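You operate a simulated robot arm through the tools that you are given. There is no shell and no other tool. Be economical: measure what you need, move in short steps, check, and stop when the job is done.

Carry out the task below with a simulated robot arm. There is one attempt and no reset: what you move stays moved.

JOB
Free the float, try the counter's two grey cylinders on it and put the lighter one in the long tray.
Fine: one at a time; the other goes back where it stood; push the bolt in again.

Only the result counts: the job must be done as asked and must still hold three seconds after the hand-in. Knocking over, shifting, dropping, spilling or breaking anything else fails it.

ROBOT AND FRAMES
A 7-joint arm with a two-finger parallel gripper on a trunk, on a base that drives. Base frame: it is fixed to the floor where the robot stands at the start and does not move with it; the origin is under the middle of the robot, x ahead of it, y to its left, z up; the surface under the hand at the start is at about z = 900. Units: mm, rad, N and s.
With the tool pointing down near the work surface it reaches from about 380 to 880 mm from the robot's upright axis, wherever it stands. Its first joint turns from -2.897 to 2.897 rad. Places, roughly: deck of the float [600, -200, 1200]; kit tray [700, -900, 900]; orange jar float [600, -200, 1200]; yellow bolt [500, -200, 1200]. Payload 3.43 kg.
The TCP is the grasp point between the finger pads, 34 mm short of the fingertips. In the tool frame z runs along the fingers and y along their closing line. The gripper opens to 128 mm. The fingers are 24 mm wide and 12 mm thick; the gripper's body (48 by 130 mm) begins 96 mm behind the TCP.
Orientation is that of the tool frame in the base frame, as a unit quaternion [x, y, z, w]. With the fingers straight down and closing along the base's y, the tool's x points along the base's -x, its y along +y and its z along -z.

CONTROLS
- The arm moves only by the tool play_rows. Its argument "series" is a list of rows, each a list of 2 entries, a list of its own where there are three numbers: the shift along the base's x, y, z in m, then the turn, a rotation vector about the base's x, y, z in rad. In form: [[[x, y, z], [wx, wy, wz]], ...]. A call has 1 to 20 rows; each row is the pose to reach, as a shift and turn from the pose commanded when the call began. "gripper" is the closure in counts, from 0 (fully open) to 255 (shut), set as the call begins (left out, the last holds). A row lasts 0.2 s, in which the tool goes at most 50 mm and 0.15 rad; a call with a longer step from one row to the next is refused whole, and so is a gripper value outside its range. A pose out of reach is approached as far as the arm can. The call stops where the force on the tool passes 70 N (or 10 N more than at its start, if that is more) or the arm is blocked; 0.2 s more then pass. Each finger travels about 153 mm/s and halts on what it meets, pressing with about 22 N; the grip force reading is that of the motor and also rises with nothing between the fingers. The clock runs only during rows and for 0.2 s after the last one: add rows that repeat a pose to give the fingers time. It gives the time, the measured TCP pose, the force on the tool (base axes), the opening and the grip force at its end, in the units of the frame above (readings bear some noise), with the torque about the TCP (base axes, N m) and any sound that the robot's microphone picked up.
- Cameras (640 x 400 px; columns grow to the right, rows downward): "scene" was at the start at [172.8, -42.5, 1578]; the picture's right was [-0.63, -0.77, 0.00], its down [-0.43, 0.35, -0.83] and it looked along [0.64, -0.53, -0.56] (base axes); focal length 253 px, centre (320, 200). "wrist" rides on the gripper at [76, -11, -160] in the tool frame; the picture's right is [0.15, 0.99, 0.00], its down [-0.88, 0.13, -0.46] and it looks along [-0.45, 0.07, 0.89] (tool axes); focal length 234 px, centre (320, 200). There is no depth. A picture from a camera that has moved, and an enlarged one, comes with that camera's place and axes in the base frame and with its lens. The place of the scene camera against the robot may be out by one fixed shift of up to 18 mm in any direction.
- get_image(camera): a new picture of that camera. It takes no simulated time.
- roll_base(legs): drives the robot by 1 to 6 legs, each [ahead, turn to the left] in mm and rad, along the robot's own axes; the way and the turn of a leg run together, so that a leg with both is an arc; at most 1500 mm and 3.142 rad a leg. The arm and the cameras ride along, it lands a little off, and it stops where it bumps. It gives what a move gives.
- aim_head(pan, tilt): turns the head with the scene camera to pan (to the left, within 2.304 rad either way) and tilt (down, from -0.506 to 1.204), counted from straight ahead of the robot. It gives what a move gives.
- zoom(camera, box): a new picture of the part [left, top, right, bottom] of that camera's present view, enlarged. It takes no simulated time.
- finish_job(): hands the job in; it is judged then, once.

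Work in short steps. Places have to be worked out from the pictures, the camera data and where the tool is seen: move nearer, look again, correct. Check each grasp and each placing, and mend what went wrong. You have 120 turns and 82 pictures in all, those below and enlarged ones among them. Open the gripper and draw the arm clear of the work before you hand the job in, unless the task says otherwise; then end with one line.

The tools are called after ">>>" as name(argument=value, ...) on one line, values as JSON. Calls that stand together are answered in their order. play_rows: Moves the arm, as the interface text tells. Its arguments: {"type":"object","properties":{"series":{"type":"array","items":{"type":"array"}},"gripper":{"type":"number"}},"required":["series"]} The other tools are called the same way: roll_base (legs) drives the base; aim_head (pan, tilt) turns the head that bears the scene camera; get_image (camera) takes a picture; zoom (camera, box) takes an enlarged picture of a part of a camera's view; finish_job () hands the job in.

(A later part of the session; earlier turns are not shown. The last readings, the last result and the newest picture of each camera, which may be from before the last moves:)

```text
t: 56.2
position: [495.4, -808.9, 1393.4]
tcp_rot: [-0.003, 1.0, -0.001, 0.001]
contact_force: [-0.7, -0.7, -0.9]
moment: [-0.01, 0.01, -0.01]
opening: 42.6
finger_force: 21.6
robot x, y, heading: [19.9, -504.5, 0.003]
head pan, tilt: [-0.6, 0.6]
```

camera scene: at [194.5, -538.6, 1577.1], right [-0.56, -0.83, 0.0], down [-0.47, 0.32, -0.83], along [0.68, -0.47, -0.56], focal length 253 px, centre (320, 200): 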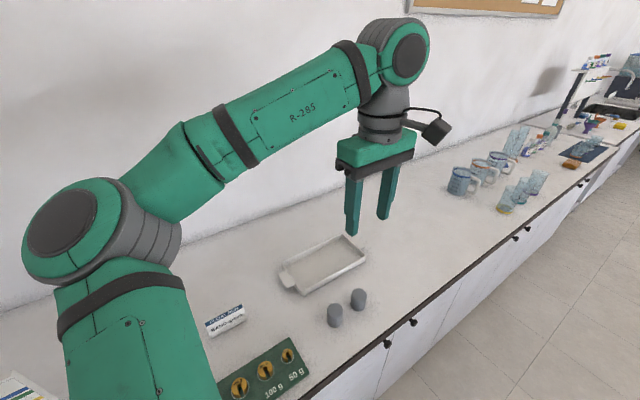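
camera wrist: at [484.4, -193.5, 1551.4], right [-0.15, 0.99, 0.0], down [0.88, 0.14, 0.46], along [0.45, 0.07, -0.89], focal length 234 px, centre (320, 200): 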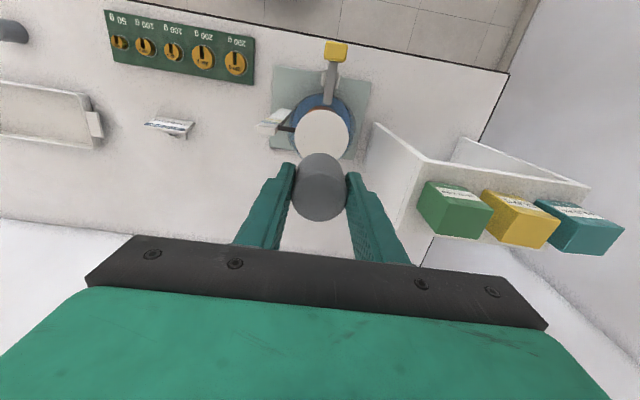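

Lowering A to its home spot, stopping about 6 mm above.

>>> play_rows(series=[[[0, 0, -0.045], [0, 0, 0]], [[0, 0, -0.09], [0, 0, 0]], [[0, 0, -0.135], [0, 0, 0]], [[0, 0, -0.18], [0, 0, 0]], [[0, 0, -0.225], [0, 0, 0]], [[0, 0, -0.27], [0, 0, 0]], [[0, 0, -0.315], [0, 0, 0]], [[0, 0, -0.36], [0, 0, 0]], [[0, 0, -0.4], [0, 0, 0]], [[0, 0, -0.425], [0, 0, 0]], [[0, 0, -0.441], [0, 0, 0]], [[0, 0, -0.441], [0, 0, 0]]])

>>> zoom(camera="scene", box=[280, 230, 420, 350])

>>> zoom(camera="wrist", box=[200, 80, 400, 220])

```text
t: 58.8
position: [496.6, -808.5, 952.6]
tcp_rot: [-0.004, 1.0, -0.002, 0.002]
contact_force: [-1.1, 0.3, 13.9]
moment: [0.19, -0.13, 0.03]
opening: 42.4
finger_force: 22.0
robot x, y, heading: [15.2, -503.1, 0.004]
head pan, tilt: [-0.6, 0.6]
```

```text
3.33 times, centred on (350, 290) of scene
camera zoom: at [194.1, -538.5, 1577.2], right [-0.56, -0.83, 0.0], down [-0.47, 0.32, -0.83], along [0.68, -0.47, -0.56], focal length 843 px, centre (220, -100)
```

zoom: 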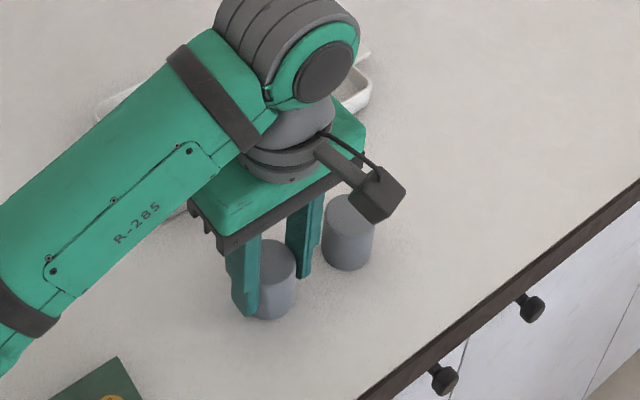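

```text
2.86 times, centred on (300, 150) of wrist
camera zoom: at [419.0, -821.4, 1110.5], right [-0.15, 0.99, 0.0], down [0.88, 0.14, 0.46], along [0.45, 0.07, -0.89], focal length 669 px, centre (377, 343)
```

zoom: 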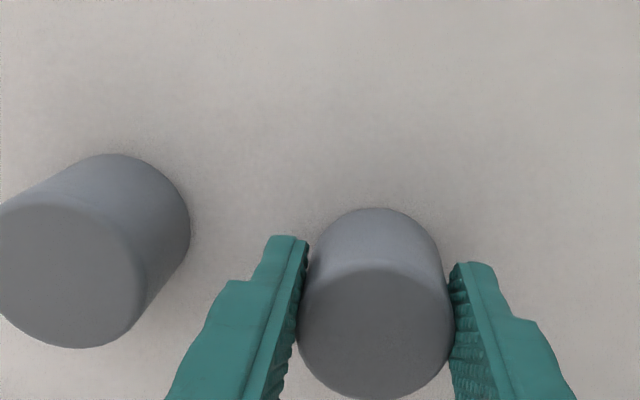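

A 13.9 N contact came about 5 mm earlier than expected. I take a still reading before doing anything.

>>> play_rows(series=[[[0, 0, 0], [0, 0, 0]], [[0, 0, 0], [0, 0, 0]]])

>>> zoom(camera="scene", box=[320, 270, 390, 330])

```text
t: 59.4
position: [495.6, -807.5, 951.3]
tcp_rot: [-0.004, 1.0, -0.001, 0.001]
contact_force: [1.6, -0.9, 5.2]
moment: [0.01, -0.21, -0.04]
opening: 42.8
finger_force: 21.8
robot x, y, heading: [16.0, -505.0, -0.001]
head pan, tilt: [-0.6, 0.6]
```

```text
6.67 times, centred on (355, 300) of scene
camera zoom: at [194.4, -538.6, 1577.1], right [-0.56, -0.83, 0.0], down [-0.47, 0.32, -0.83], along [0.68, -0.47, -0.56], focal length 1686 px, centre (87, -467)
```

zoom: 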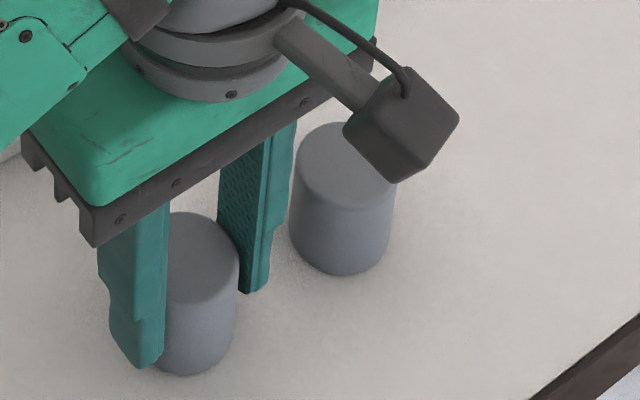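

Contact is genuine but light, and the pictures put A about 4 mm too far in +x. I raise 5 mm, shift back 4 mm, and lower again gently.

>>> play_rows(series=[[[0, 0, 0.005], [0, 0, 0]], [[-0.004, 0, 0.005], [0, 0, 0]], [[-0.004, 0, 0.005], [0, 0, 0]]])

>>> play_rows(series=[[[0, 0, -0.003], [0, 0, 0]], [[0, 0, -0.006], [0, 0, 0]], [[0, 0, -0.007], [0, 0, 0]], [[0, 0, -0.007], [0, 0, 0]]])

>>> zoom(camera="wrist", box=[200, 80, 400, 220])

```text
t: 60.2
position: [492.1, -808.6, 956.6]
tcp_rot: [-0.004, 1.0, -0.001, 0.001]
contact_force: [0.2, 0.5, -1.2]
moment: [0.04, 0.03, 0.0]
opening: 42.9
finger_force: 21.9
robot x, y, heading: [21.0, -499.2, -0.002]
head pan, tilt: [-0.6, 0.6]
```

```text
t: 61.2
position: [491.9, -807.6, 949.7]
tcp_rot: [-0.003, 1.0, -0.002, 0.001]
contact_force: [1.6, -1.5, 12.2]
moment: [0.09, -0.23, 0.01]
opening: 43.1
finger_force: 21.8
robot x, y, heading: [16.4, -502.0, 0.0]
head pan, tilt: [-0.6, 0.6]
```

```text
2.86 times, centred on (300, 150) of wrist
camera zoom: at [414.0, -821.1, 1109.2], right [-0.15, 0.99, 0.0], down [0.88, 0.14, 0.46], along [0.45, 0.07, -0.89], focal length 669 px, centre (377, 343)
```

zoom: 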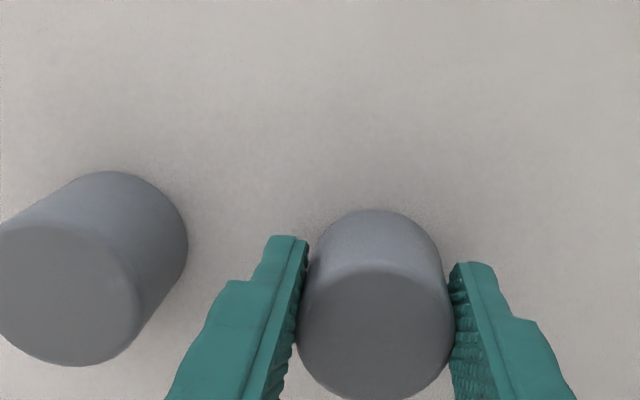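

A is now back at about x=495 and pressed on the counter. Releasing, then rising.

>>> play_rows(series=[[[0, 0, 0.001], [0, 0, 0]], [[0, 0, 0.001], [0, 0, 0]], [[0, 0, 0.001], [0, 0, 0]], [[0, 0, 0.03], [0, 0, 0]], [[0, 0, 0.07], [0, 0, 0]], [[0, 0, 0.11], [0, 0, 0]], [[0, 0, 0.128], [0, 0, 0]], [[0, 0, 0.128], [0, 0, 0]]], gripper=120)

>>> zoom(camera="scene", box=[280, 230, 420, 350])

>>> zoom(camera="wrist", box=[200, 80, 400, 220])

```text
t: 63.0
position: [489.8, -809.5, 1077.9]
tcp_rot: [-0.002, 1.0, -0.001, 0.001]
contact_force: [0.1, 0.1, -0.3]
moment: [-0.04, 0.02, 0.01]
opening: 67.6
finger_force: 0.1
robot x, y, heading: [18.5, -502.2, 0.001]
head pan, tilt: [-0.6, 0.6]
```

```text
3.33 times, centred on (350, 290) of scene
camera zoom: at [194.4, -538.6, 1577.1], right [-0.56, -0.83, 0.0], down [-0.47, 0.32, -0.83], along [0.68, -0.47, -0.56], focal length 843 px, centre (220, -100)
```

zoom: 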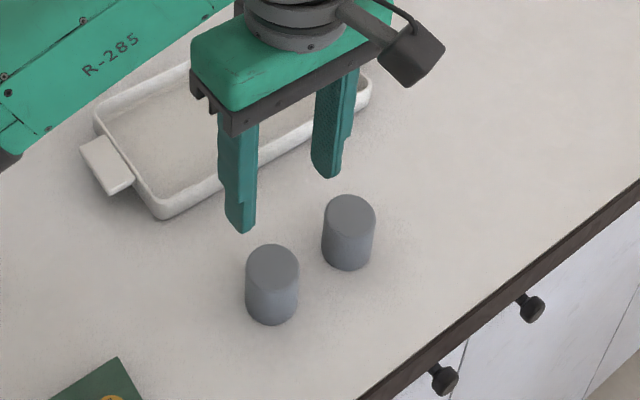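

```text
2.86 times, centred on (300, 150) of wrist
camera zoom: at [413.4, -823.0, 1237.1], right [-0.15, 0.99, 0.0], down [0.88, 0.14, 0.46], along [0.45, 0.07, -0.89], focal length 669 px, centre (377, 343)
```

zoom: 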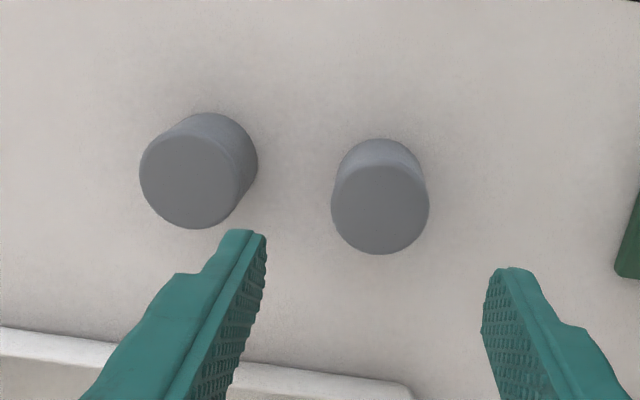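

A stands within about 2 mm of its original spot. B is at (494.5,-894). I move over B and descend.

>>> play_rows(series=[[[0.002, -0.043, 0], [0, 0, 0]], [[0.004, -0.085, 0], [0, 0, 0]], [[0.004, -0.085, -0.03], [0, 0, 0]], [[0.004, -0.085, -0.07], [0, 0, 0]], [[0.004, -0.085, -0.105], [0, 0, 0]], [[0.004, -0.085, -0.134], [0, 0, 0]], [[0.004, -0.085, -0.134], [0, 0, 0]]])

>>> zoom(camera="wrist", box=[240, 80, 440, 220])

```text
t: 64.6
position: [494.2, -891.7, 946.2]
tcp_rot: [-0.003, 1.0, -0.001, 0.0]
contact_force: [-0.5, 0.5, 0.7]
moment: [0.03, 0.03, -0.01]
opening: 67.9
finger_force: 0.0
robot x, y, heading: [18.0, -503.1, 0.004]
head pan, tilt: [-0.6, 0.6]
```

```text
2.86 times, centred on (340, 150) of wrist
camera zoom: at [417.9, -904.9, 1104.5], right [-0.15, 0.99, 0.0], down [0.88, 0.14, 0.46], along [0.45, 0.07, -0.89], focal length 669 px, centre (263, 343)
```

zoom: 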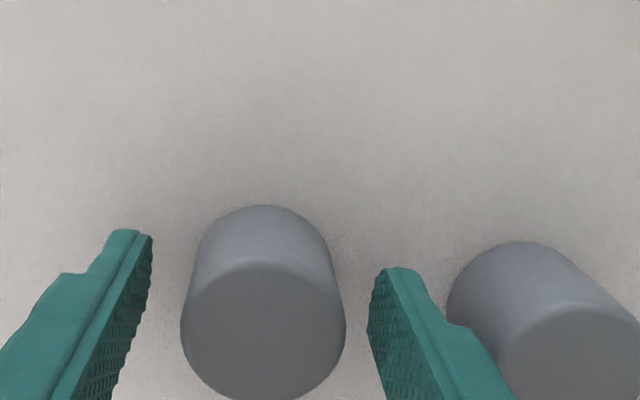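

B is centred between the fingers. Closing on it.

>>> play_rows(series=[[[0, 0, 0], [0, 0, 0]], [[0, 0, 0], [0, 0, 0]], [[0, 0, 0], [0, 0, 0]]], gripper=255)

>>> play_rows(series=[[[0, 0, 0.03], [0, 0, 0]], [[0, 0, 0.075], [0, 0, 0]], [[0, 0, 0.12], [0, 0, 0]], [[0, 0, 0.165], [0, 0, 0]], [[0, 0, 0.21], [0, 0, 0]], [[0, 0, 0.255], [0, 0, 0]], [[0, 0, 0.3], [0, 0, 0]], [[0, 0, 0.345], [0, 0, 0]], [[0, 0, 0.39], [0, 0, 0]], [[0, 0, 0.43], [0, 0, 0]], [[0, 0, 0.45], [0, 0, 0]], [[0, 0, 0.45], [0, 0, 0]]])

```text
t: 65.4
position: [494.2, -891.6, 946.0]
tcp_rot: [-0.004, 1.0, 0.0, 0.001]
contact_force: [-0.1, 0.7, 0.2]
moment: [0.07, 0.03, 0.0]
opening: 43.4
finger_force: 22.2
robot x, y, heading: [18.1, -504.3, 0.001]
head pan, tilt: [-0.6, 0.6]
```

```text
t: 68.0
position: [494.5, -895.3, 1392.4]
tcp_rot: [-0.003, 1.0, -0.001, 0.001]
contact_force: [-0.8, -0.2, -3.3]
moment: [0.01, -0.01, 0.0]
opening: 43.2
finger_force: 22.0
robot x, y, heading: [15.9, -501.9, 0.008]
head pan, tilt: [-0.6, 0.6]
```

B reads about -3 N, so it seems heavier, but it goes on the float as asked. Carrying it over.

>>> play_rows(series=[[[-0.01, 0.045, 0], [0, 0, 0]], [[-0.02, 0.09, 0], [0, 0, 0]], [[-0.03, 0.135, 0], [0, 0, 0]], [[-0.045, 0.18, 0], [0, 0, 0]], [[-0.045, 0.225, 0], [0, 0, 0]], [[-0.045, 0.27, 0], [0, 0, 0]], [[-0.045, 0.315, 0], [0, 0, 0]], [[-0.045, 0.36, 0], [0, 0, 0]], [[-0.045, 0.405, 0], [0, 0, 0]], [[-0.04, 0.45, 0], [0, 0, 0]], [[-0.03, 0.495, 0], [0, 0, 0]], [[-0.015, 0.54, 0], [0, 0, 0]], [[0.0, 0.585, 0], [0, 0, 0]], [[0.02, 0.625, 0], [0, 0, 0]], [[0.04, 0.665, 0], [0, 0, 0]], [[0.06, 0.7, 0], [0, 0, 0]], [[0.066, 0.714, 0], [0, 0, 0]], [[0.066, 0.714, 0], [0, 0, 0]], [[0.066, 0.714, 0], [0, 0, 0]]])

>>> aim_head(pan=0.5, tilt=0.6)

>>> play_rows(series=[[[0, 0, -0.04], [0, 0, 0]], [[0, 0, -0.08], [0, 0, 0]], [[0, 0, -0.12], [0, 0, 0]], [[0, 0, -0.15], [0, 0, 0]], [[0, 0, -0.15], [0, 0, 0]]])

>>> zoom(camera="scene", box=[240, 190, 360, 310])

>>> zoom(camera="wrist", box=[230, 80, 410, 230])

```text
t: 72.0
position: [559.9, -178.8, 1394.2]
tcp_rot: [-0.003, 1.0, -0.001, 0.001]
contact_force: [-0.5, -0.1, -2.4]
moment: [0.01, 0.04, -0.02]
opening: 43.6
finger_force: 22.5
robot x, y, heading: [20.1, -501.8, 0.001]
head pan, tilt: [-0.6, 0.6]
```

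```text
t: 73.3
position: [560.2, -178.2, 1395.2]
tcp_rot: [-0.004, 1.0, -0.001, 0.001]
contact_force: [-0.2, 0.4, -2.5]
moment: [-0.01, 0.0, 0.02]
opening: 43.4
finger_force: 21.7
robot x, y, heading: [17.7, -504.2, -0.001]
head pan, tilt: [0.499, 0.6]
```

```text
t: 74.5
position: [561.1, -178.7, 1244.1]
tcp_rot: [-0.004, 1.0, -0.001, 0.001]
contact_force: [0.1, -1.2, -2.8]
moment: [-0.01, 0.02, -0.01]
opening: 43.4
finger_force: 21.6
robot x, y, heading: [16.9, -501.3, -0.001]
head pan, tilt: [0.499, 0.6]
```

```text
3.33 times, centred on (300, 250) of scene
camera zoom: at [199.1, -446.1, 1577.1], right [0.48, -0.88, 0.0], down [-0.5, -0.27, -0.83], along [0.72, 0.4, -0.56], focal length 843 px, centre (387, 33)
```

zoom: 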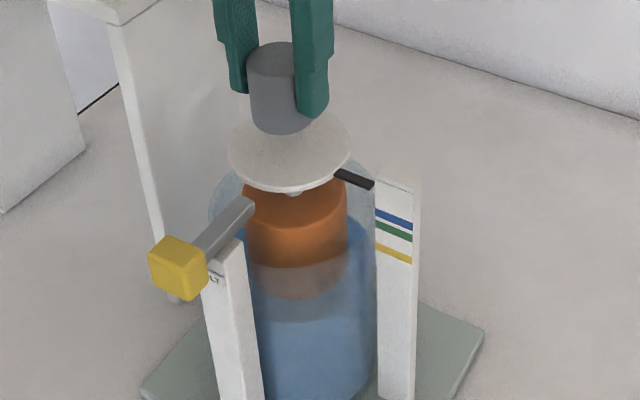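

```text
2.67 times, centred on (320, 155) of wrist
camera zoom: at [484.1, -192.7, 1403.3], right [-0.15, 0.99, 0.0], down [0.88, 0.14, 0.46], along [0.45, 0.07, -0.89], focal length 624 px, centre (320, 320)
```

zoom: 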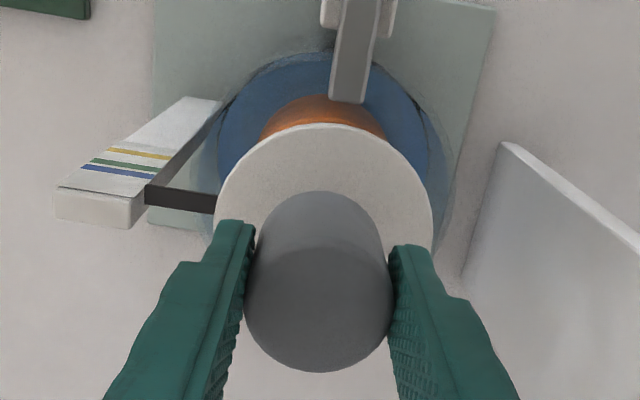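

B is over the deck and carries about 2.5 N. Lowering to contact and on down so the float takes the load gradually.

>>> play_rows(series=[[[0, 0, -0.015], [0, 0, 0]], [[0, 0, -0.025], [0, 0, 0]], [[0, 0, -0.031], [0, 0, 0]], [[0, 0, -0.036], [0, 0, 0]], [[0, 0, -0.041], [0, 0, 0]], [[0, 0, -0.046], [0, 0, 0]], [[0, 0, -0.05], [0, 0, 0]], [[0, 0, -0.05], [0, 0, 0]], [[0, 0, -0.05], [0, 0, 0]]])

>>> zoom(camera="scene", box=[240, 190, 360, 310])

```text
t: 76.5
position: [559.9, -179.7, 1193.2]
tcp_rot: [-0.003, 1.0, 0.0, 0.001]
contact_force: [0.9, 1.0, -1.0]
moment: [0.04, -0.01, -0.03]
opening: 43.2
finger_force: 22.2
robot x, y, heading: [16.3, -503.2, 0.001]
head pan, tilt: [0.499, 0.6]
```

```text
3.33 times, centred on (300, 250) of scene
camera zoom: at [199.1, -446.1, 1577.1], right [0.48, -0.88, 0.0], down [-0.5, -0.27, -0.83], along [0.72, 0.4, -0.56], focal length 843 px, centre (387, 33)
```

zoom: 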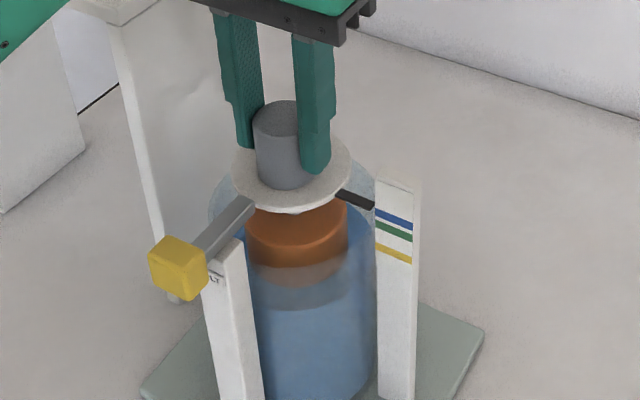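

The float is sinking with B and is still carried partly by the gripper (-1 N). Going another 8 mm down.

>>> play_rows(series=[[[0, 0, -0.004], [0, 0, 0]], [[0, 0, -0.008], [0, 0, 0]], [[0, 0, -0.008], [0, 0, 0]], [[0, 0, -0.008], [0, 0, 0]]])

>>> zoom(camera="scene", box=[240, 190, 360, 310])

```text
t: 77.5
position: [559.4, -178.8, 1185.2]
tcp_rot: [-0.003, 1.0, -0.001, 0.0]
contact_force: [0.0, 0.5, -0.6]
moment: [0.06, -0.04, 0.0]
opening: 43.3
finger_force: 22.0
robot x, y, heading: [18.9, -501.6, -0.003]
head pan, tilt: [0.499, 0.6]
```

```text
3.33 times, centred on (300, 250) of scene
camera zoom: at [199.1, -446.0, 1577.1], right [0.48, -0.88, 0.0], down [-0.5, -0.27, -0.83], along [0.72, 0.4, -0.56], focal length 843 px, centre (387, 33)
```

zoom: 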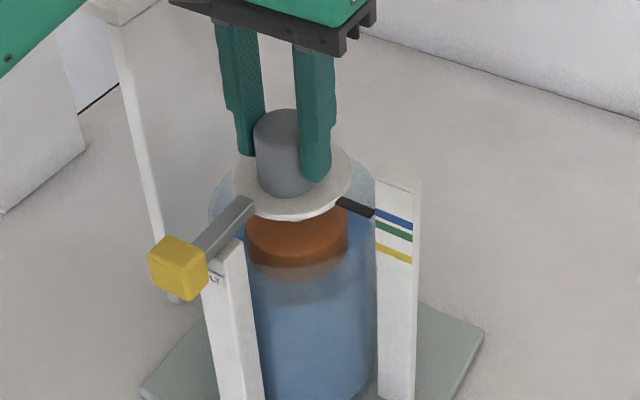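

Pointer is nearing the blue band and the load is almost off the gripper. Releasing B, letting it settle, then rising.

>>> play_rows(series=[[[0, 0, 0], [0, 0, 0]], [[0, 0, 0], [0, 0, 0]], [[0, 0, 0], [0, 0, 0]], [[0, 0, 0], [0, 0, 0]], [[0, 0, 0], [0, 0, 0]]], gripper=130)

>>> play_rows(series=[[[0, 0, 0.03], [0, 0, 0]], [[0, 0, 0.07], [0, 0, 0]], [[0, 0, 0.09], [0, 0, 0]], [[0, 0, 0.09], [0, 0, 0]], [[0, 0, 0.09], [0, 0, 0]], [[0, 0, 0.09], [0, 0, 0]], [[0, 0, 0.09], [0, 0, 0]]])

>>> zoom(camera="scene", box=[280, 220, 340, 280])

>>> zoom(camera="wrist", box=[230, 80, 410, 230])

```text
t: 78.7
position: [559.8, -180.8, 1186.4]
tcp_rot: [-0.004, 1.0, -0.002, 0.001]
contact_force: [0.7, -0.3, 0.5]
moment: [-0.01, 0.0, 0.05]
opening: 62.9
finger_force: 0.1
robot x, y, heading: [19.9, -503.1, 0.0]
head pan, tilt: [0.499, 0.6]
```

```text
t: 80.3
position: [559.6, -181.1, 1276.8]
tcp_rot: [-0.004, 1.0, -0.001, 0.001]
contact_force: [-0.2, 0.1, 0.0]
moment: [0.0, 0.0, 0.0]
opening: 63.1
finger_force: 0.0
robot x, y, heading: [13.4, -500.8, 0.001]
head pan, tilt: [0.499, 0.6]
```

```text
6.67 times, centred on (310, 250) of scene
camera zoom: at [199.0, -446.1, 1577.1], right [0.48, -0.88, 0.0], down [-0.5, -0.27, -0.83], along [0.72, 0.4, -0.56], focal length 1686 px, centre (387, -133)
```

zoom: 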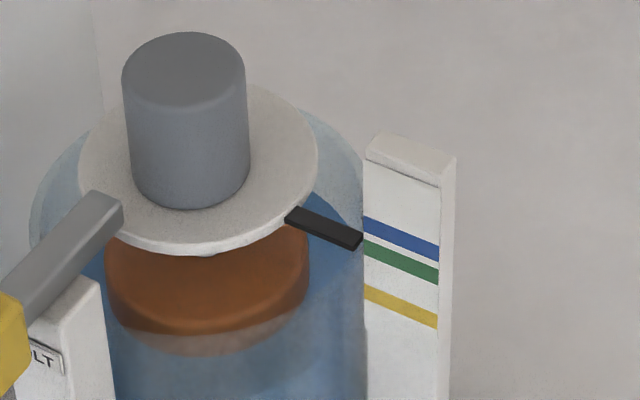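

```text
2.67 times, centred on (320, 155) of wrist
camera zoom: at [483.2, -193.1, 1435.3], right [-0.15, 0.99, 0.0], down [0.88, 0.14, 0.46], along [0.45, 0.07, -0.89], focal length 624 px, centre (320, 320)
```

zoom: 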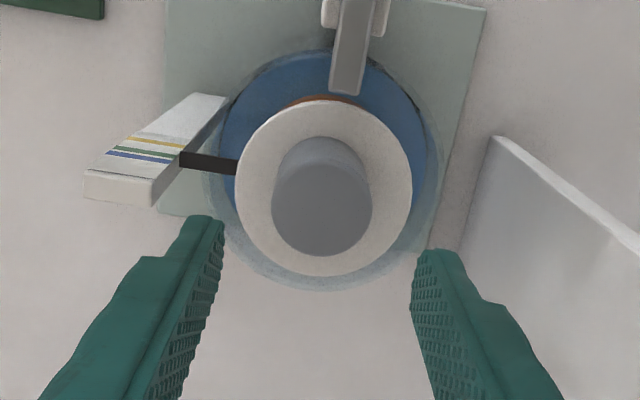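

B puts the pointer at row 248 against A's 203, so B is heavier and A goes in the tray. First I regrip B and take it home.

>>> play_rows(series=[[[0, 0.001, -0.035], [0, 0, 0]], [[0, 0.001, -0.07], [0, 0, 0]], [[0, 0.001, -0.097], [0, 0, 0]], [[0, 0.001, -0.097], [0, 0, 0]]])

>>> play_rows(series=[[[0, 0, 0], [0, 0, 0]], [[0, 0, 0], [0, 0, 0]], [[0, 0, 0], [0, 0, 0]]], gripper=255)

>>> zoom(camera="scene", box=[240, 190, 360, 310])

```text
t: 81.3
position: [561.5, -177.8, 1178.5]
tcp_rot: [-0.003, 1.0, -0.001, 0.001]
contact_force: [0.5, -0.2, -0.7]
moment: [-0.03, 0.0, 0.0]
opening: 62.4
finger_force: 0.0
robot x, y, heading: [18.9, -506.3, 0.001]
head pan, tilt: [0.499, 0.6]
```

```text
t: 82.1
position: [561.1, -178.4, 1179.5]
tcp_rot: [-0.003, 1.0, 0.0, 0.001]
contact_force: [0.4, 1.5, -0.2]
moment: [0.14, 0.02, -0.02]
opening: 43.4
finger_force: 21.9
robot x, y, heading: [16.2, -503.4, 0.004]
head pan, tilt: [0.499, 0.6]
```

```text
3.33 times, centred on (300, 250) of scene
camera zoom: at [199.1, -446.0, 1577.1], right [0.48, -0.88, 0.0], down [-0.5, -0.27, -0.83], along [0.72, 0.4, -0.56], focal length 843 px, centre (387, 33)
```

zoom: 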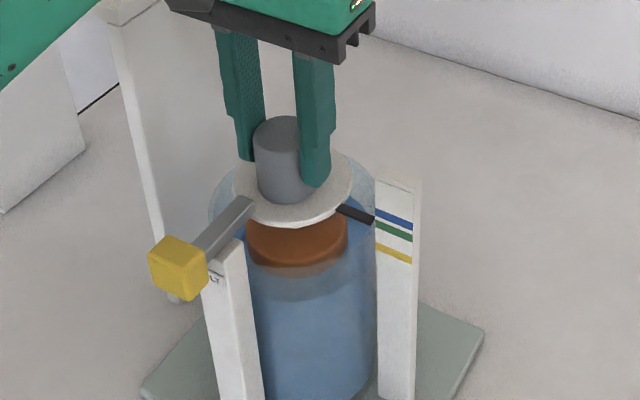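

Gripped. Lifting B and carrying it back.

>>> play_rows(series=[[[0, 0, 0.015], [0, 0, 0]], [[0, 0, 0.03], [0, 0, 0]], [[0, 0, 0.05], [0, 0, 0]], [[0, 0, 0.09], [0, 0, 0]], [[0, 0, 0.13], [0, 0, 0]], [[0, 0, 0.17], [0, 0, 0]], [[0, 0, 0.215], [0, 0, 0]], [[0, 0, 0.215], [0, 0, 0]]])

>>> zoom(camera="scene", box=[240, 170, 360, 310])

>>> play_rows(series=[[[-0.006, -0.014, 0], [0, 0, 0]], [[-0.026, -0.049, 0], [0, 0, 0]], [[-0.046, -0.089, 0], [0, 0, 0]], [[-0.066, -0.129, 0], [0, 0, 0]], [[-0.081, -0.174, 0], [0, 0, 0]], [[-0.096, -0.219, 0], [0, 0, 0]], [[-0.106, -0.264, 0], [0, 0, 0]], [[-0.111, -0.309, 0], [0, 0, 0]], [[-0.111, -0.354, 0], [0, 0, 0]], [[-0.111, -0.399, 0], [0, 0, 0]], [[-0.111, -0.444, 0], [0, 0, 0]], [[-0.111, -0.489, 0], [0, 0, 0]], [[-0.111, -0.534, 0], [0, 0, 0]], [[-0.096, -0.579, 0], [0, 0, 0]], [[-0.086, -0.624, 0], [0, 0, 0]], [[-0.076, -0.669, 0], [0, 0, 0]], [[-0.066, -0.705, 0], [0, 0, 0]], [[-0.066, -0.715, 0], [0, 0, 0]], [[-0.066, -0.715, 0], [0, 0, 0]], [[-0.066, -0.715, 0], [0, 0, 0]]])

>>> aim_head(pan=-0.6, tilt=0.6)

```text
t: 83.9
position: [559.7, -178.1, 1394.3]
tcp_rot: [-0.004, 1.0, -0.001, 0.001]
contact_force: [-0.6, 0.3, -2.8]
moment: [0.0, 0.01, -0.01]
opening: 43.4
finger_force: 22.4
robot x, y, heading: [16.5, -506.5, -0.0]
head pan, tilt: [0.499, 0.6]
```

```text
2.86 times, centred on (300, 240) of scene
camera zoom: at [199.2, -446.0, 1577.1], right [0.48, -0.88, 0.0], down [-0.5, -0.27, -0.83], along [0.72, 0.4, -0.56], focal length 723 px, centre (377, 86)
```

zoom: 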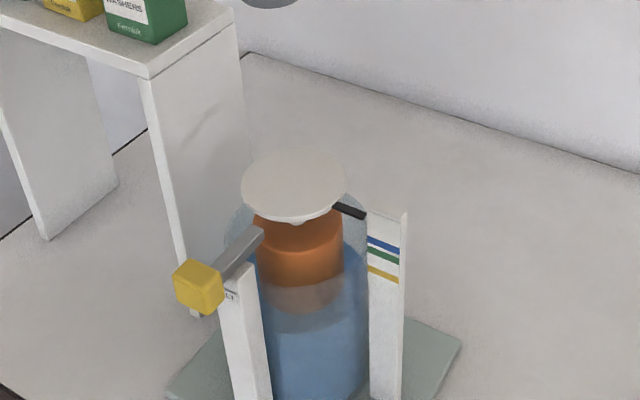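

```text
t: 88.1
position: [492.5, -894.2, 1393.8]
tcp_rot: [-0.003, 1.0, -0.001, 0.001]
contact_force: [-0.2, 0.2, -2.3]
moment: [0.02, 0.01, 0.02]
opening: 43.4
finger_force: 22.0
robot x, y, heading: [17.6, -505.0, 0.0]
head pan, tilt: [0.499, 0.6]
```

```text
t: 89.5
position: [493.4, -893.2, 1394.4]
tcp_rot: [-0.004, 1.0, -0.001, 0.001]
contact_force: [0.7, -0.6, -2.5]
moment: [-0.01, 0.02, 0.0]
opening: 43.5
finger_force: 21.9
robot x, y, heading: [19.6, -502.0, 0.001]
head pan, tilt: [-0.6, 0.6]
```

The float rose freely again. Lowering B over its home to about z=957 and checking.

>>> play_rows(series=[[[0, 0, -0.045], [0, 0, 0]], [[0, 0, -0.09], [0, 0, 0]], [[0, 0, -0.135], [0, 0, 0]], [[0, 0, -0.18], [0, 0, 0]], [[0, 0, -0.225], [0, 0, 0]], [[0, 0, -0.27], [0, 0, 0]], [[0, 0, -0.315], [0, 0, 0]], [[0, 0, -0.36], [0, 0, 0]], [[0, 0, -0.4], [0, 0, 0]], [[0, 0, -0.425], [0, 0, 0]], [[0, 0, -0.437], [0, 0, 0]], [[0, 0, -0.437], [0, 0, 0]]])

>>> zoom(camera="wrist", box=[240, 80, 440, 220])

```text
t: 92.1
position: [493.3, -893.4, 958.6]
tcp_rot: [-0.004, 1.0, 0.0, 0.001]
contact_force: [-0.4, 0.0, -3.1]
moment: [0.03, 0.05, -0.01]
opening: 43.2
finger_force: 22.1
robot x, y, heading: [18.7, -498.2, -0.005]
head pan, tilt: [-0.6, 0.6]
```

```text
2.86 times, centred on (340, 150) of wrist
camera zoom: at [417.7, -906.5, 1117.4], right [-0.15, 0.99, 0.0], down [0.88, 0.14, 0.46], along [0.45, 0.07, -0.89], focal length 669 px, centre (263, 343)
```

zoom: 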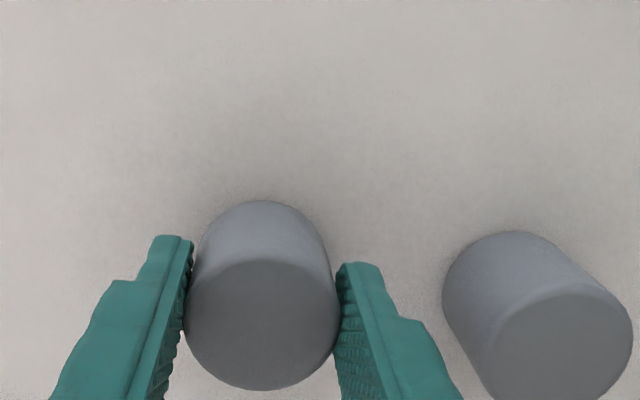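

B hangs about 3 mm above the counter and 2–3 mm too far in +x. Correcting and lowering until contact.

>>> play_rows(series=[[[-0.0025, 0, -0.001], [0, 0, 0]], [[-0.0025, 0, -0.004], [0, 0, 0]], [[-0.0025, 0, -0.004], [0, 0, 0]]])

```text
t: 92.9
position: [492.1, -892.1, 955.1]
tcp_rot: [-0.004, 1.0, -0.002, 0.001]
contact_force: [-2.4, -0.5, 13.7]
moment: [0.25, 0.16, 0.05]
opening: 43.2
finger_force: 22.0
robot x, y, heading: [15.0, -500.1, -0.004]
head pan, tilt: [-0.6, 0.6]
```

Contact at 13.7 N. Releasing and rising.

>>> play_rows(series=[[[0, 0, 0.001], [0, 0, 0]], [[0, 0, 0.001], [0, 0, 0]], [[0, 0, 0.001], [0, 0, 0]], [[0, 0, 0.03], [0, 0, 0]], [[0, 0, 0.07], [0, 0, 0]], [[0, 0, 0.11], [0, 0, 0]], [[0, 0, 0.122], [0, 0, 0]], [[0, 0, 0.122], [0, 0, 0]]], gripper=120)

>>> zoom(camera="scene", box=[280, 230, 420, 350])

>>> get_image(camera="wrist")

```text
t: 94.7
position: [492.0, -893.7, 1072.5]
tcp_rot: [-0.003, 1.0, 0.0, 0.001]
contact_force: [-0.2, 0.5, -0.2]
moment: [-0.02, -0.01, -0.02]
opening: 67.9
finger_force: 0.1
robot x, y, heading: [16.0, -503.9, 0.002]
head pan, tilt: [-0.6, 0.6]
```

```text
3.33 times, centred on (350, 290) of scene
camera zoom: at [194.3, -538.5, 1577.1], right [-0.56, -0.83, 0.0], down [-0.47, 0.32, -0.83], along [0.68, -0.47, -0.56], focal length 843 px, centre (220, -100)
```

zoom: 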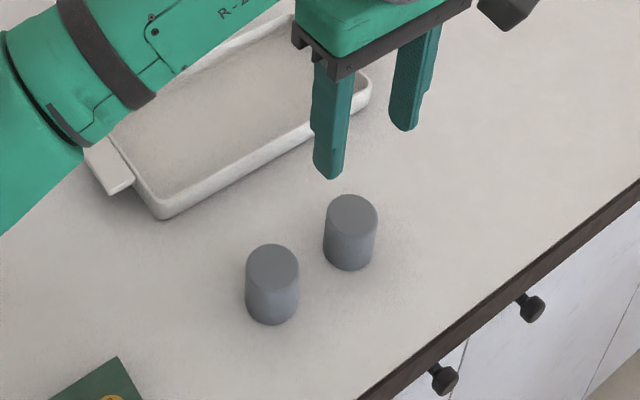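

```text
28 pictures are left
camera wrist: at [415.6, -906.1, 1232.1], right [-0.15, 0.99, 0.0], down [0.88, 0.14, 0.46], along [0.45, 0.07, -0.89], focal length 234 px, centre (320, 200)
```

wrist: 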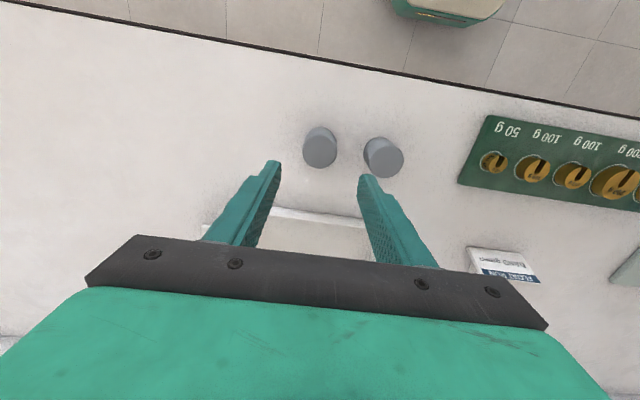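

Both cylinders stand within about 2 mm of their first places. Now I go back to A, the lighter one, and descend on it.

>>> play_rows(series=[[[0.001, 0.043, 0], [0, 0, 0]], [[0.002, 0.085, 0], [0, 0, 0]], [[0.002, 0.085, -0.03], [0, 0, 0]], [[0.002, 0.085, -0.07], [0, 0, 0]], [[0.002, 0.085, -0.105], [0, 0, 0]], [[0.002, 0.085, -0.128], [0, 0, 0]], [[0.002, 0.085, -0.128], [0, 0, 0]]])

>>> zoom(camera="wrist", box=[200, 80, 400, 220])

```text
t: 96.3
position: [493.9, -806.8, 948.4]
tcp_rot: [-0.003, 1.0, -0.001, 0.001]
contact_force: [0.2, 0.1, -0.5]
moment: [0.0, -0.03, 0.05]
opening: 67.5
finger_force: 0.1
robot x, y, heading: [14.9, -504.2, 0.003]
head pan, tilt: [-0.6, 0.6]
```

```text
2.86 times, centred on (300, 150) of wrist
camera zoom: at [417.4, -820.7, 1106.5], right [-0.15, 0.99, 0.0], down [0.88, 0.14, 0.46], along [0.45, 0.07, -0.89], focal length 669 px, centre (377, 343)
```

zoom: 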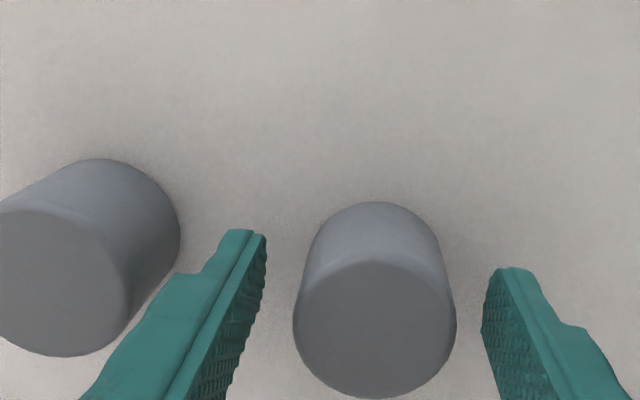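

Centred on A. Gripping, lifting 130 mm and moving over the tray centre at about (685,-898).

>>> play_rows(series=[[[0, 0, 0], [0, 0, 0]], [[0, 0, 0], [0, 0, 0]], [[0, 0, 0], [0, 0, 0]], [[0, 0, 0.03], [0, 0, 0]], [[0, 0, 0.07], [0, 0, 0]], [[0, 0, 0.11], [0, 0, 0]], [[0, 0, 0.15], [0, 0, 0]], [[0.035, -0.017, 0.15], [0, 0, 0]], [[0.075, -0.035, 0.15], [0, 0, 0]], [[0.115, -0.053, 0.15], [0, 0, 0]], [[0.155, -0.071, 0.15], [0, 0, 0]], [[0.191, -0.091, 0.15], [0, 0, 0]], [[0.191, -0.091, 0.15], [0, 0, 0]], [[0.191, -0.091, 0.15], [0, 0, 0]]], gripper=255)

>>> get_image(camera="wrist")

>>> zoom(camera="scene", box=[260, 200, 420, 330])

```text
t: 99.3
position: [686.3, -901.1, 1096.1]
tcp_rot: [-0.004, 1.0, -0.001, 0.001]
contact_force: [0.1, 0.0, -0.8]
moment: [0.0, -0.01, -0.05]
opening: 42.8
finger_force: 21.7
robot x, y, heading: [18.2, -501.4, -0.001]
head pan, tilt: [-0.6, 0.6]
```

```text
26 pictures are left
camera wrist: at [610.1, -914.2, 1255.8], right [-0.15, 0.99, 0.0], down [0.88, 0.14, 0.46], along [0.45, 0.07, -0.89], focal length 234 px, centre (320, 200)
```

wrist: 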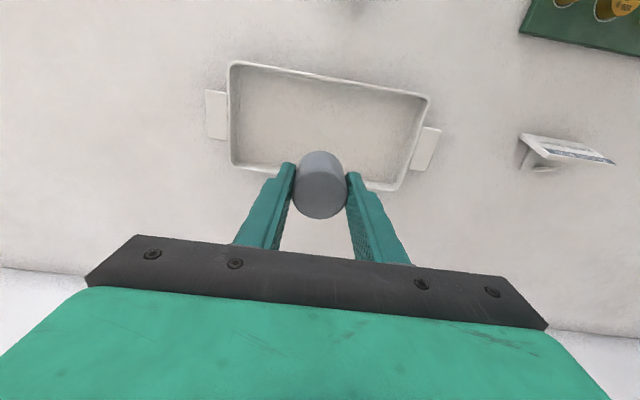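

```text
3.08 times, centred on (340, 265) of scene
camera zoom: at [194.7, -538.4, 1577.1], right [-0.56, -0.83, 0.0], down [-0.47, 0.32, -0.83], along [0.68, -0.47, -0.56], focal length 778 px, centre (258, 0)
```

zoom: 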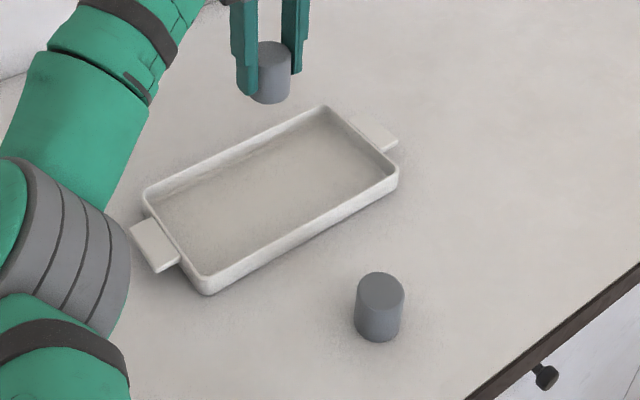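

The tray centre measures (671,-902), so I shift 15 mm back in x and lower into it.

>>> play_rows(series=[[[-0.015, 0, 0], [0, 0, 0]], [[-0.015, 0, -0.04], [0, 0, 0]], [[-0.015, 0, -0.08], [0, 0, 0]], [[-0.015, 0, -0.115], [0, 0, 0]], [[-0.015, 0, -0.133], [0, 0, 0]], [[-0.015, 0, -0.138], [0, 0, 0]], [[-0.015, 0, -0.138], [0, 0, 0]]])

>>> zoom(camera="scene", box=[260, 200, 420, 330])

```text
t: 100.9
position: [671.2, -900.9, 957.9]
tcp_rot: [-0.002, 1.0, 0.0, 0.0]
contact_force: [-0.6, -0.3, -0.7]
moment: [0.03, -0.02, -0.03]
opening: 42.8
finger_force: 22.1
robot x, y, heading: [19.6, -500.1, 0.003]
head pan, tilt: [-0.6, 0.6]
```

```text
3.08 times, centred on (340, 265) of scene
camera zoom: at [195.6, -538.8, 1577.1], right [-0.57, -0.82, 0.0], down [-0.47, 0.32, -0.82], along [0.68, -0.47, -0.57], focal length 778 px, centre (258, 0)
```

zoom: 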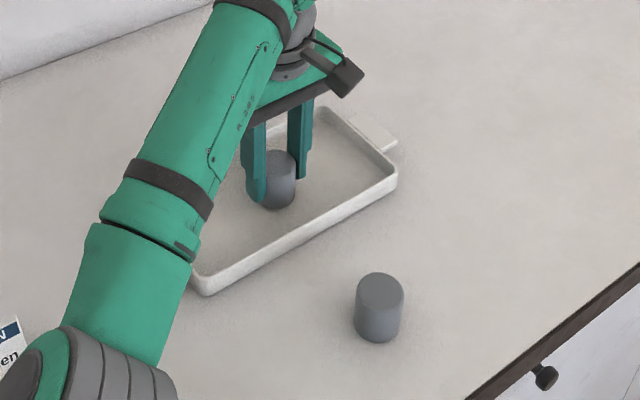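

It's inside the tray, just above the floor. Lowering slowly to contact.

>>> play_rows(series=[[[0, 0, -0.002], [0, 0, 0]], [[0, 0, -0.004], [0, 0, 0]], [[0, 0, -0.006], [0, 0, 0]], [[0, 0, -0.006], [0, 0, 0]]])

```text
t: 101.9
position: [669.9, -902.4, 954.9]
tcp_rot: [-0.002, 1.0, 0.0, 0.001]
contact_force: [3.3, -0.1, 10.1]
moment: [0.25, -0.11, -0.04]
opening: 42.9
finger_force: 21.8
robot x, y, heading: [17.3, -505.3, 0.002]
head pan, tilt: [-0.6, 0.6]
```

Contact at 10 N on the tray floor. Releasing and rising well clear.

>>> play_rows(series=[[[0, 0, 0.002], [0, 0, 0]], [[0, 0, 0.002], [0, 0, 0]], [[0, 0, 0.002], [0, 0, 0]], [[0, 0, 0.03], [0, 0, 0]], [[0, 0, 0.07], [0, 0, 0]], [[0, 0, 0.11], [0, 0, 0]], [[0, 0, 0.155], [0, 0, 0]], [[0, 0, 0.2], [0, 0, 0]], [[0, 0, 0.245], [0, 0, 0]], [[0, 0, 0.29], [0, 0, 0]], [[0, 0, 0.335], [0, 0, 0]], [[0, 0, 0.38], [0, 0, 0]], [[0, 0, 0.42], [0, 0, 0]], [[0, 0, 0.445], [0, 0, 0]], [[0, 0, 0.445], [0, 0, 0]]], gripper=130)

>>> zoom(camera="scene", box=[260, 200, 420, 330])

```text
t: 105.1
position: [673.0, -899.6, 1378.2]
tcp_rot: [-0.004, 1.0, 0.001, -0.014]
contact_force: [1.1, -0.3, -0.1]
moment: [0.0, -0.01, 0.0]
opening: 62.6
finger_force: 0.0
robot x, y, heading: [15.1, -502.7, 0.006]
head pan, tilt: [-0.6, 0.6]
```

```text
3.08 times, centred on (340, 265) of scene
camera zoom: at [194.2, -538.4, 1577.1], right [-0.56, -0.83, 0.0], down [-0.47, 0.32, -0.83], along [0.68, -0.47, -0.56], focal length 778 px, centre (258, 0)
```

zoom: 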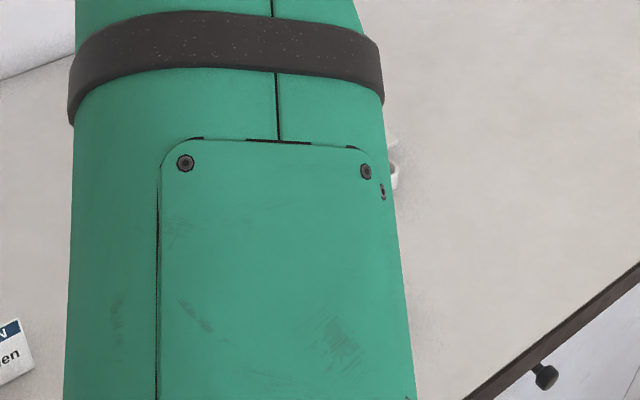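

The arm reached its limit height there and blocks the head's view. I swing to the bolt side; the tray gets checked on the way out.

>>> play_rows(series=[[[-0.04, 0.015, 0], [0, 0, 0]], [[-0.08, 0.035, 0], [0, 0, 0]], [[-0.115, 0.065, 0], [0, 0, 0]], [[-0.15, 0.095, 0], [0, 0, 0]], [[-0.18, 0.13, 0], [0, 0, 0]], [[-0.2, 0.17, 0], [0, 0, 0]], [[-0.215, 0.215, 0], [0, 0, 0]], [[-0.22, 0.26, 0], [0, 0, 0]], [[-0.22, 0.305, 0], [0, 0, 0]], [[-0.22, 0.35, 0], [0, 0, 0]], [[-0.22, 0.395, 0], [0, 0, 0]], [[-0.22, 0.44, 0], [0, 0, 0]], [[-0.22, 0.485, 0], [0, 0, 0]], [[-0.225, 0.53, 0], [0, 0, 0]], [[-0.23, 0.575, 0], [0, 0, 0]], [[-0.235, 0.62, 0], [0, 0, 0]], [[-0.24, 0.665, 0], [0, 0, 0]], [[-0.241, 0.705, 0], [0, 0, 0]], [[-0.241, 0.725, 0], [0, 0, 0]], [[-0.241, 0.725, 0], [0, 0, 0]]])

>>> zoom(camera="scene", box=[260, 200, 420, 330])

>>> zoom(camera="wrist", box=[240, 80, 440, 240])

>>> aim_head(pan=0.5, tilt=0.6)

```text
t: 109.3
position: [427.3, -177.0, 1397.0]
tcp_rot: [-0.003, 1.0, -0.001, 0.001]
contact_force: [-0.2, 0.7, -0.2]
moment: [0.02, 0.02, 0.0]
opening: 62.6
finger_force: 0.0
robot x, y, heading: [17.1, -502.3, -0.0]
head pan, tilt: [-0.6, 0.6]
```

```text
3.08 times, centred on (340, 265) of scene
camera zoom: at [194.3, -538.2, 1577.1], right [-0.56, -0.83, 0.0], down [-0.47, 0.32, -0.83], along [0.68, -0.47, -0.56], focal length 778 px, centre (258, 0)
```

zoom: 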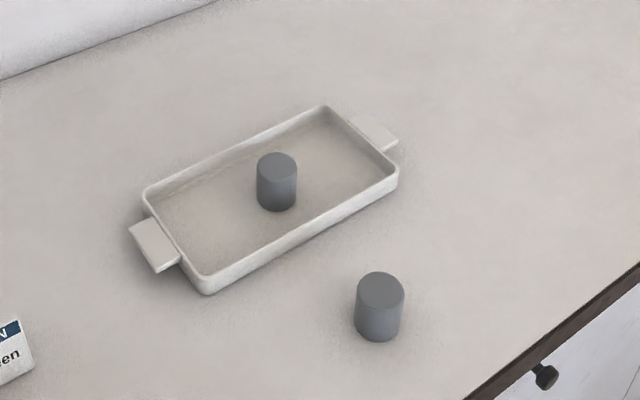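

```text
2.50 times, centred on (340, 160) of wrist
camera zoom: at [350.9, -188.6, 1556.7], right [-0.15, 0.99, 0.0], down [0.88, 0.14, 0.46], along [0.45, 0.07, -0.89], focal length 585 px, centre (270, 300)
```

zoom: 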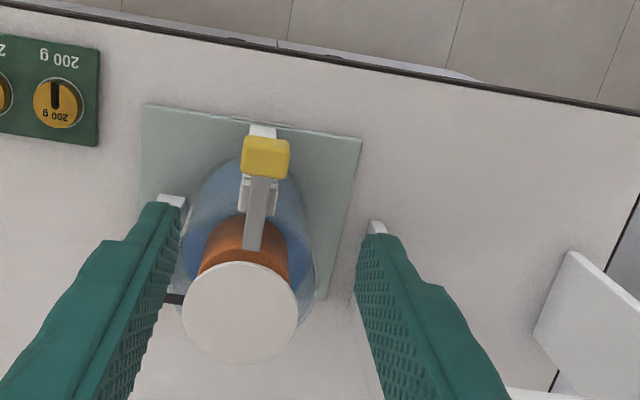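

```text
t: 110.6
position: [426.1, -175.7, 1397.7]
tcp_rot: [-0.003, 1.0, -0.001, 0.0]
contact_force: [0.7, 0.5, -0.4]
moment: [-0.01, 0.01, 0.04]
opening: 62.7
finger_force: 0.2
robot x, y, heading: [16.4, -505.1, 0.001]
head pan, tilt: [0.499, 0.6]
```

A stands upright in the tray and B is at home. Now I descend astride the knob, grip it and push it back in.

>>> play_rows(series=[[[0.003, 0, -0.045], [0, 0, 0]], [[0.003, 0, -0.09], [0, 0, 0]], [[0.003, 0, -0.135], [0, 0, 0]], [[0.003, 0, -0.17], [0, 0, 0]], [[0.003, 0, -0.2], [0, 0, 0]], [[0.003, 0, -0.2], [0, 0, 0]]])

>>> play_rows(series=[[[0, 0, 0], [0, 0, 0]], [[0, 0, 0], [0, 0, 0]], [[0, 0, 0], [0, 0, 0]]], gripper=255)

>>> zoom(camera="scene", box=[220, 200, 340, 310])

```text
t: 112.0
position: [432.3, -174.9, 1198.7]
tcp_rot: [-0.003, 1.0, -0.001, 0.001]
contact_force: [0.3, -0.3, 0.3]
moment: [0.02, 0.0, -0.02]
opening: 62.5
finger_force: 0.0
robot x, y, heading: [17.1, -500.5, -0.004]
head pan, tilt: [0.499, 0.6]
```

```text
t: 112.8
position: [432.4, -178.0, 1197.6]
tcp_rot: [-0.003, 1.0, -0.002, 0.001]
contact_force: [0.1, -18.2, -8.1]
moment: [-0.35, -0.51, -0.72]
opening: 31.4
finger_force: 44.8
robot x, y, heading: [19.2, -499.4, -0.001]
head pan, tilt: [0.499, 0.6]
```

```text
3.64 times, centred on (280, 255) of scene
camera zoom: at [199.0, -446.7, 1577.1], right [0.48, -0.88, 0.0], down [-0.5, -0.27, -0.83], along [0.72, 0.4, -0.56], focal length 920 px, centre (466, 0)
```

zoom: 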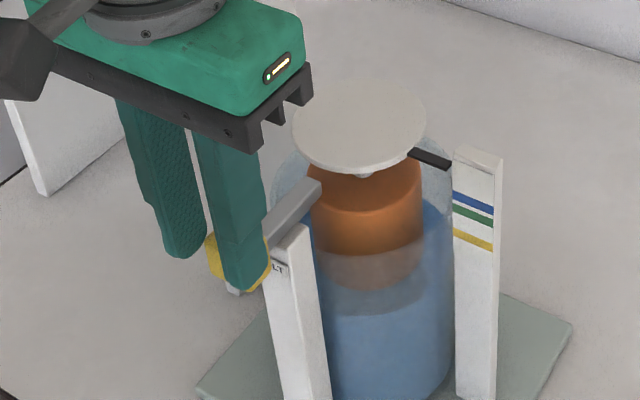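

Gripped with a small side load. I relieve it and push +x by 30 mm.

>>> play_rows(series=[[[0, -0.002, 0], [0, 0, 0]], [[0.006, -0.002, 0], [0, 0, 0]], [[0.012, -0.002, 0], [0, 0, 0]], [[0.018, -0.002, 0], [0, 0, 0]], [[0.024, -0.002, 0], [0, 0, 0]], [[0.029, -0.002, 0], [0, 0, 0]], [[0.029, -0.002, 0], [0, 0, 0]]])

>>> zoom(camera="scene", box=[220, 200, 340, 310])

```text
t: 114.4
position: [458.9, -175.8, 1198.7]
tcp_rot: [-0.003, 1.0, 0.0, -0.001]
contact_force: [-23.7, -16.2, -6.3]
moment: [-0.31, 1.06, -0.59]
opening: 31.5
finger_force: 45.2
robot x, y, heading: [18.8, -502.9, -0.004]
head pan, tilt: [0.499, 0.6]
```

```text
3.64 times, centred on (280, 255) of scene
camera zoom: at [197.8, -446.6, 1577.3], right [0.48, -0.88, 0.0], down [-0.5, -0.27, -0.83], along [0.72, 0.4, -0.56], focal length 920 px, centre (466, 0)
```

zoom: 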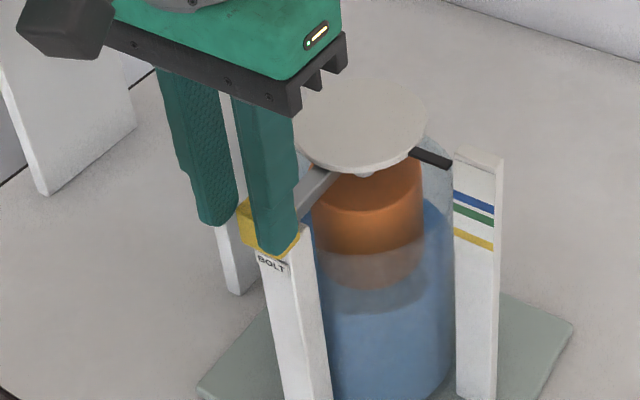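

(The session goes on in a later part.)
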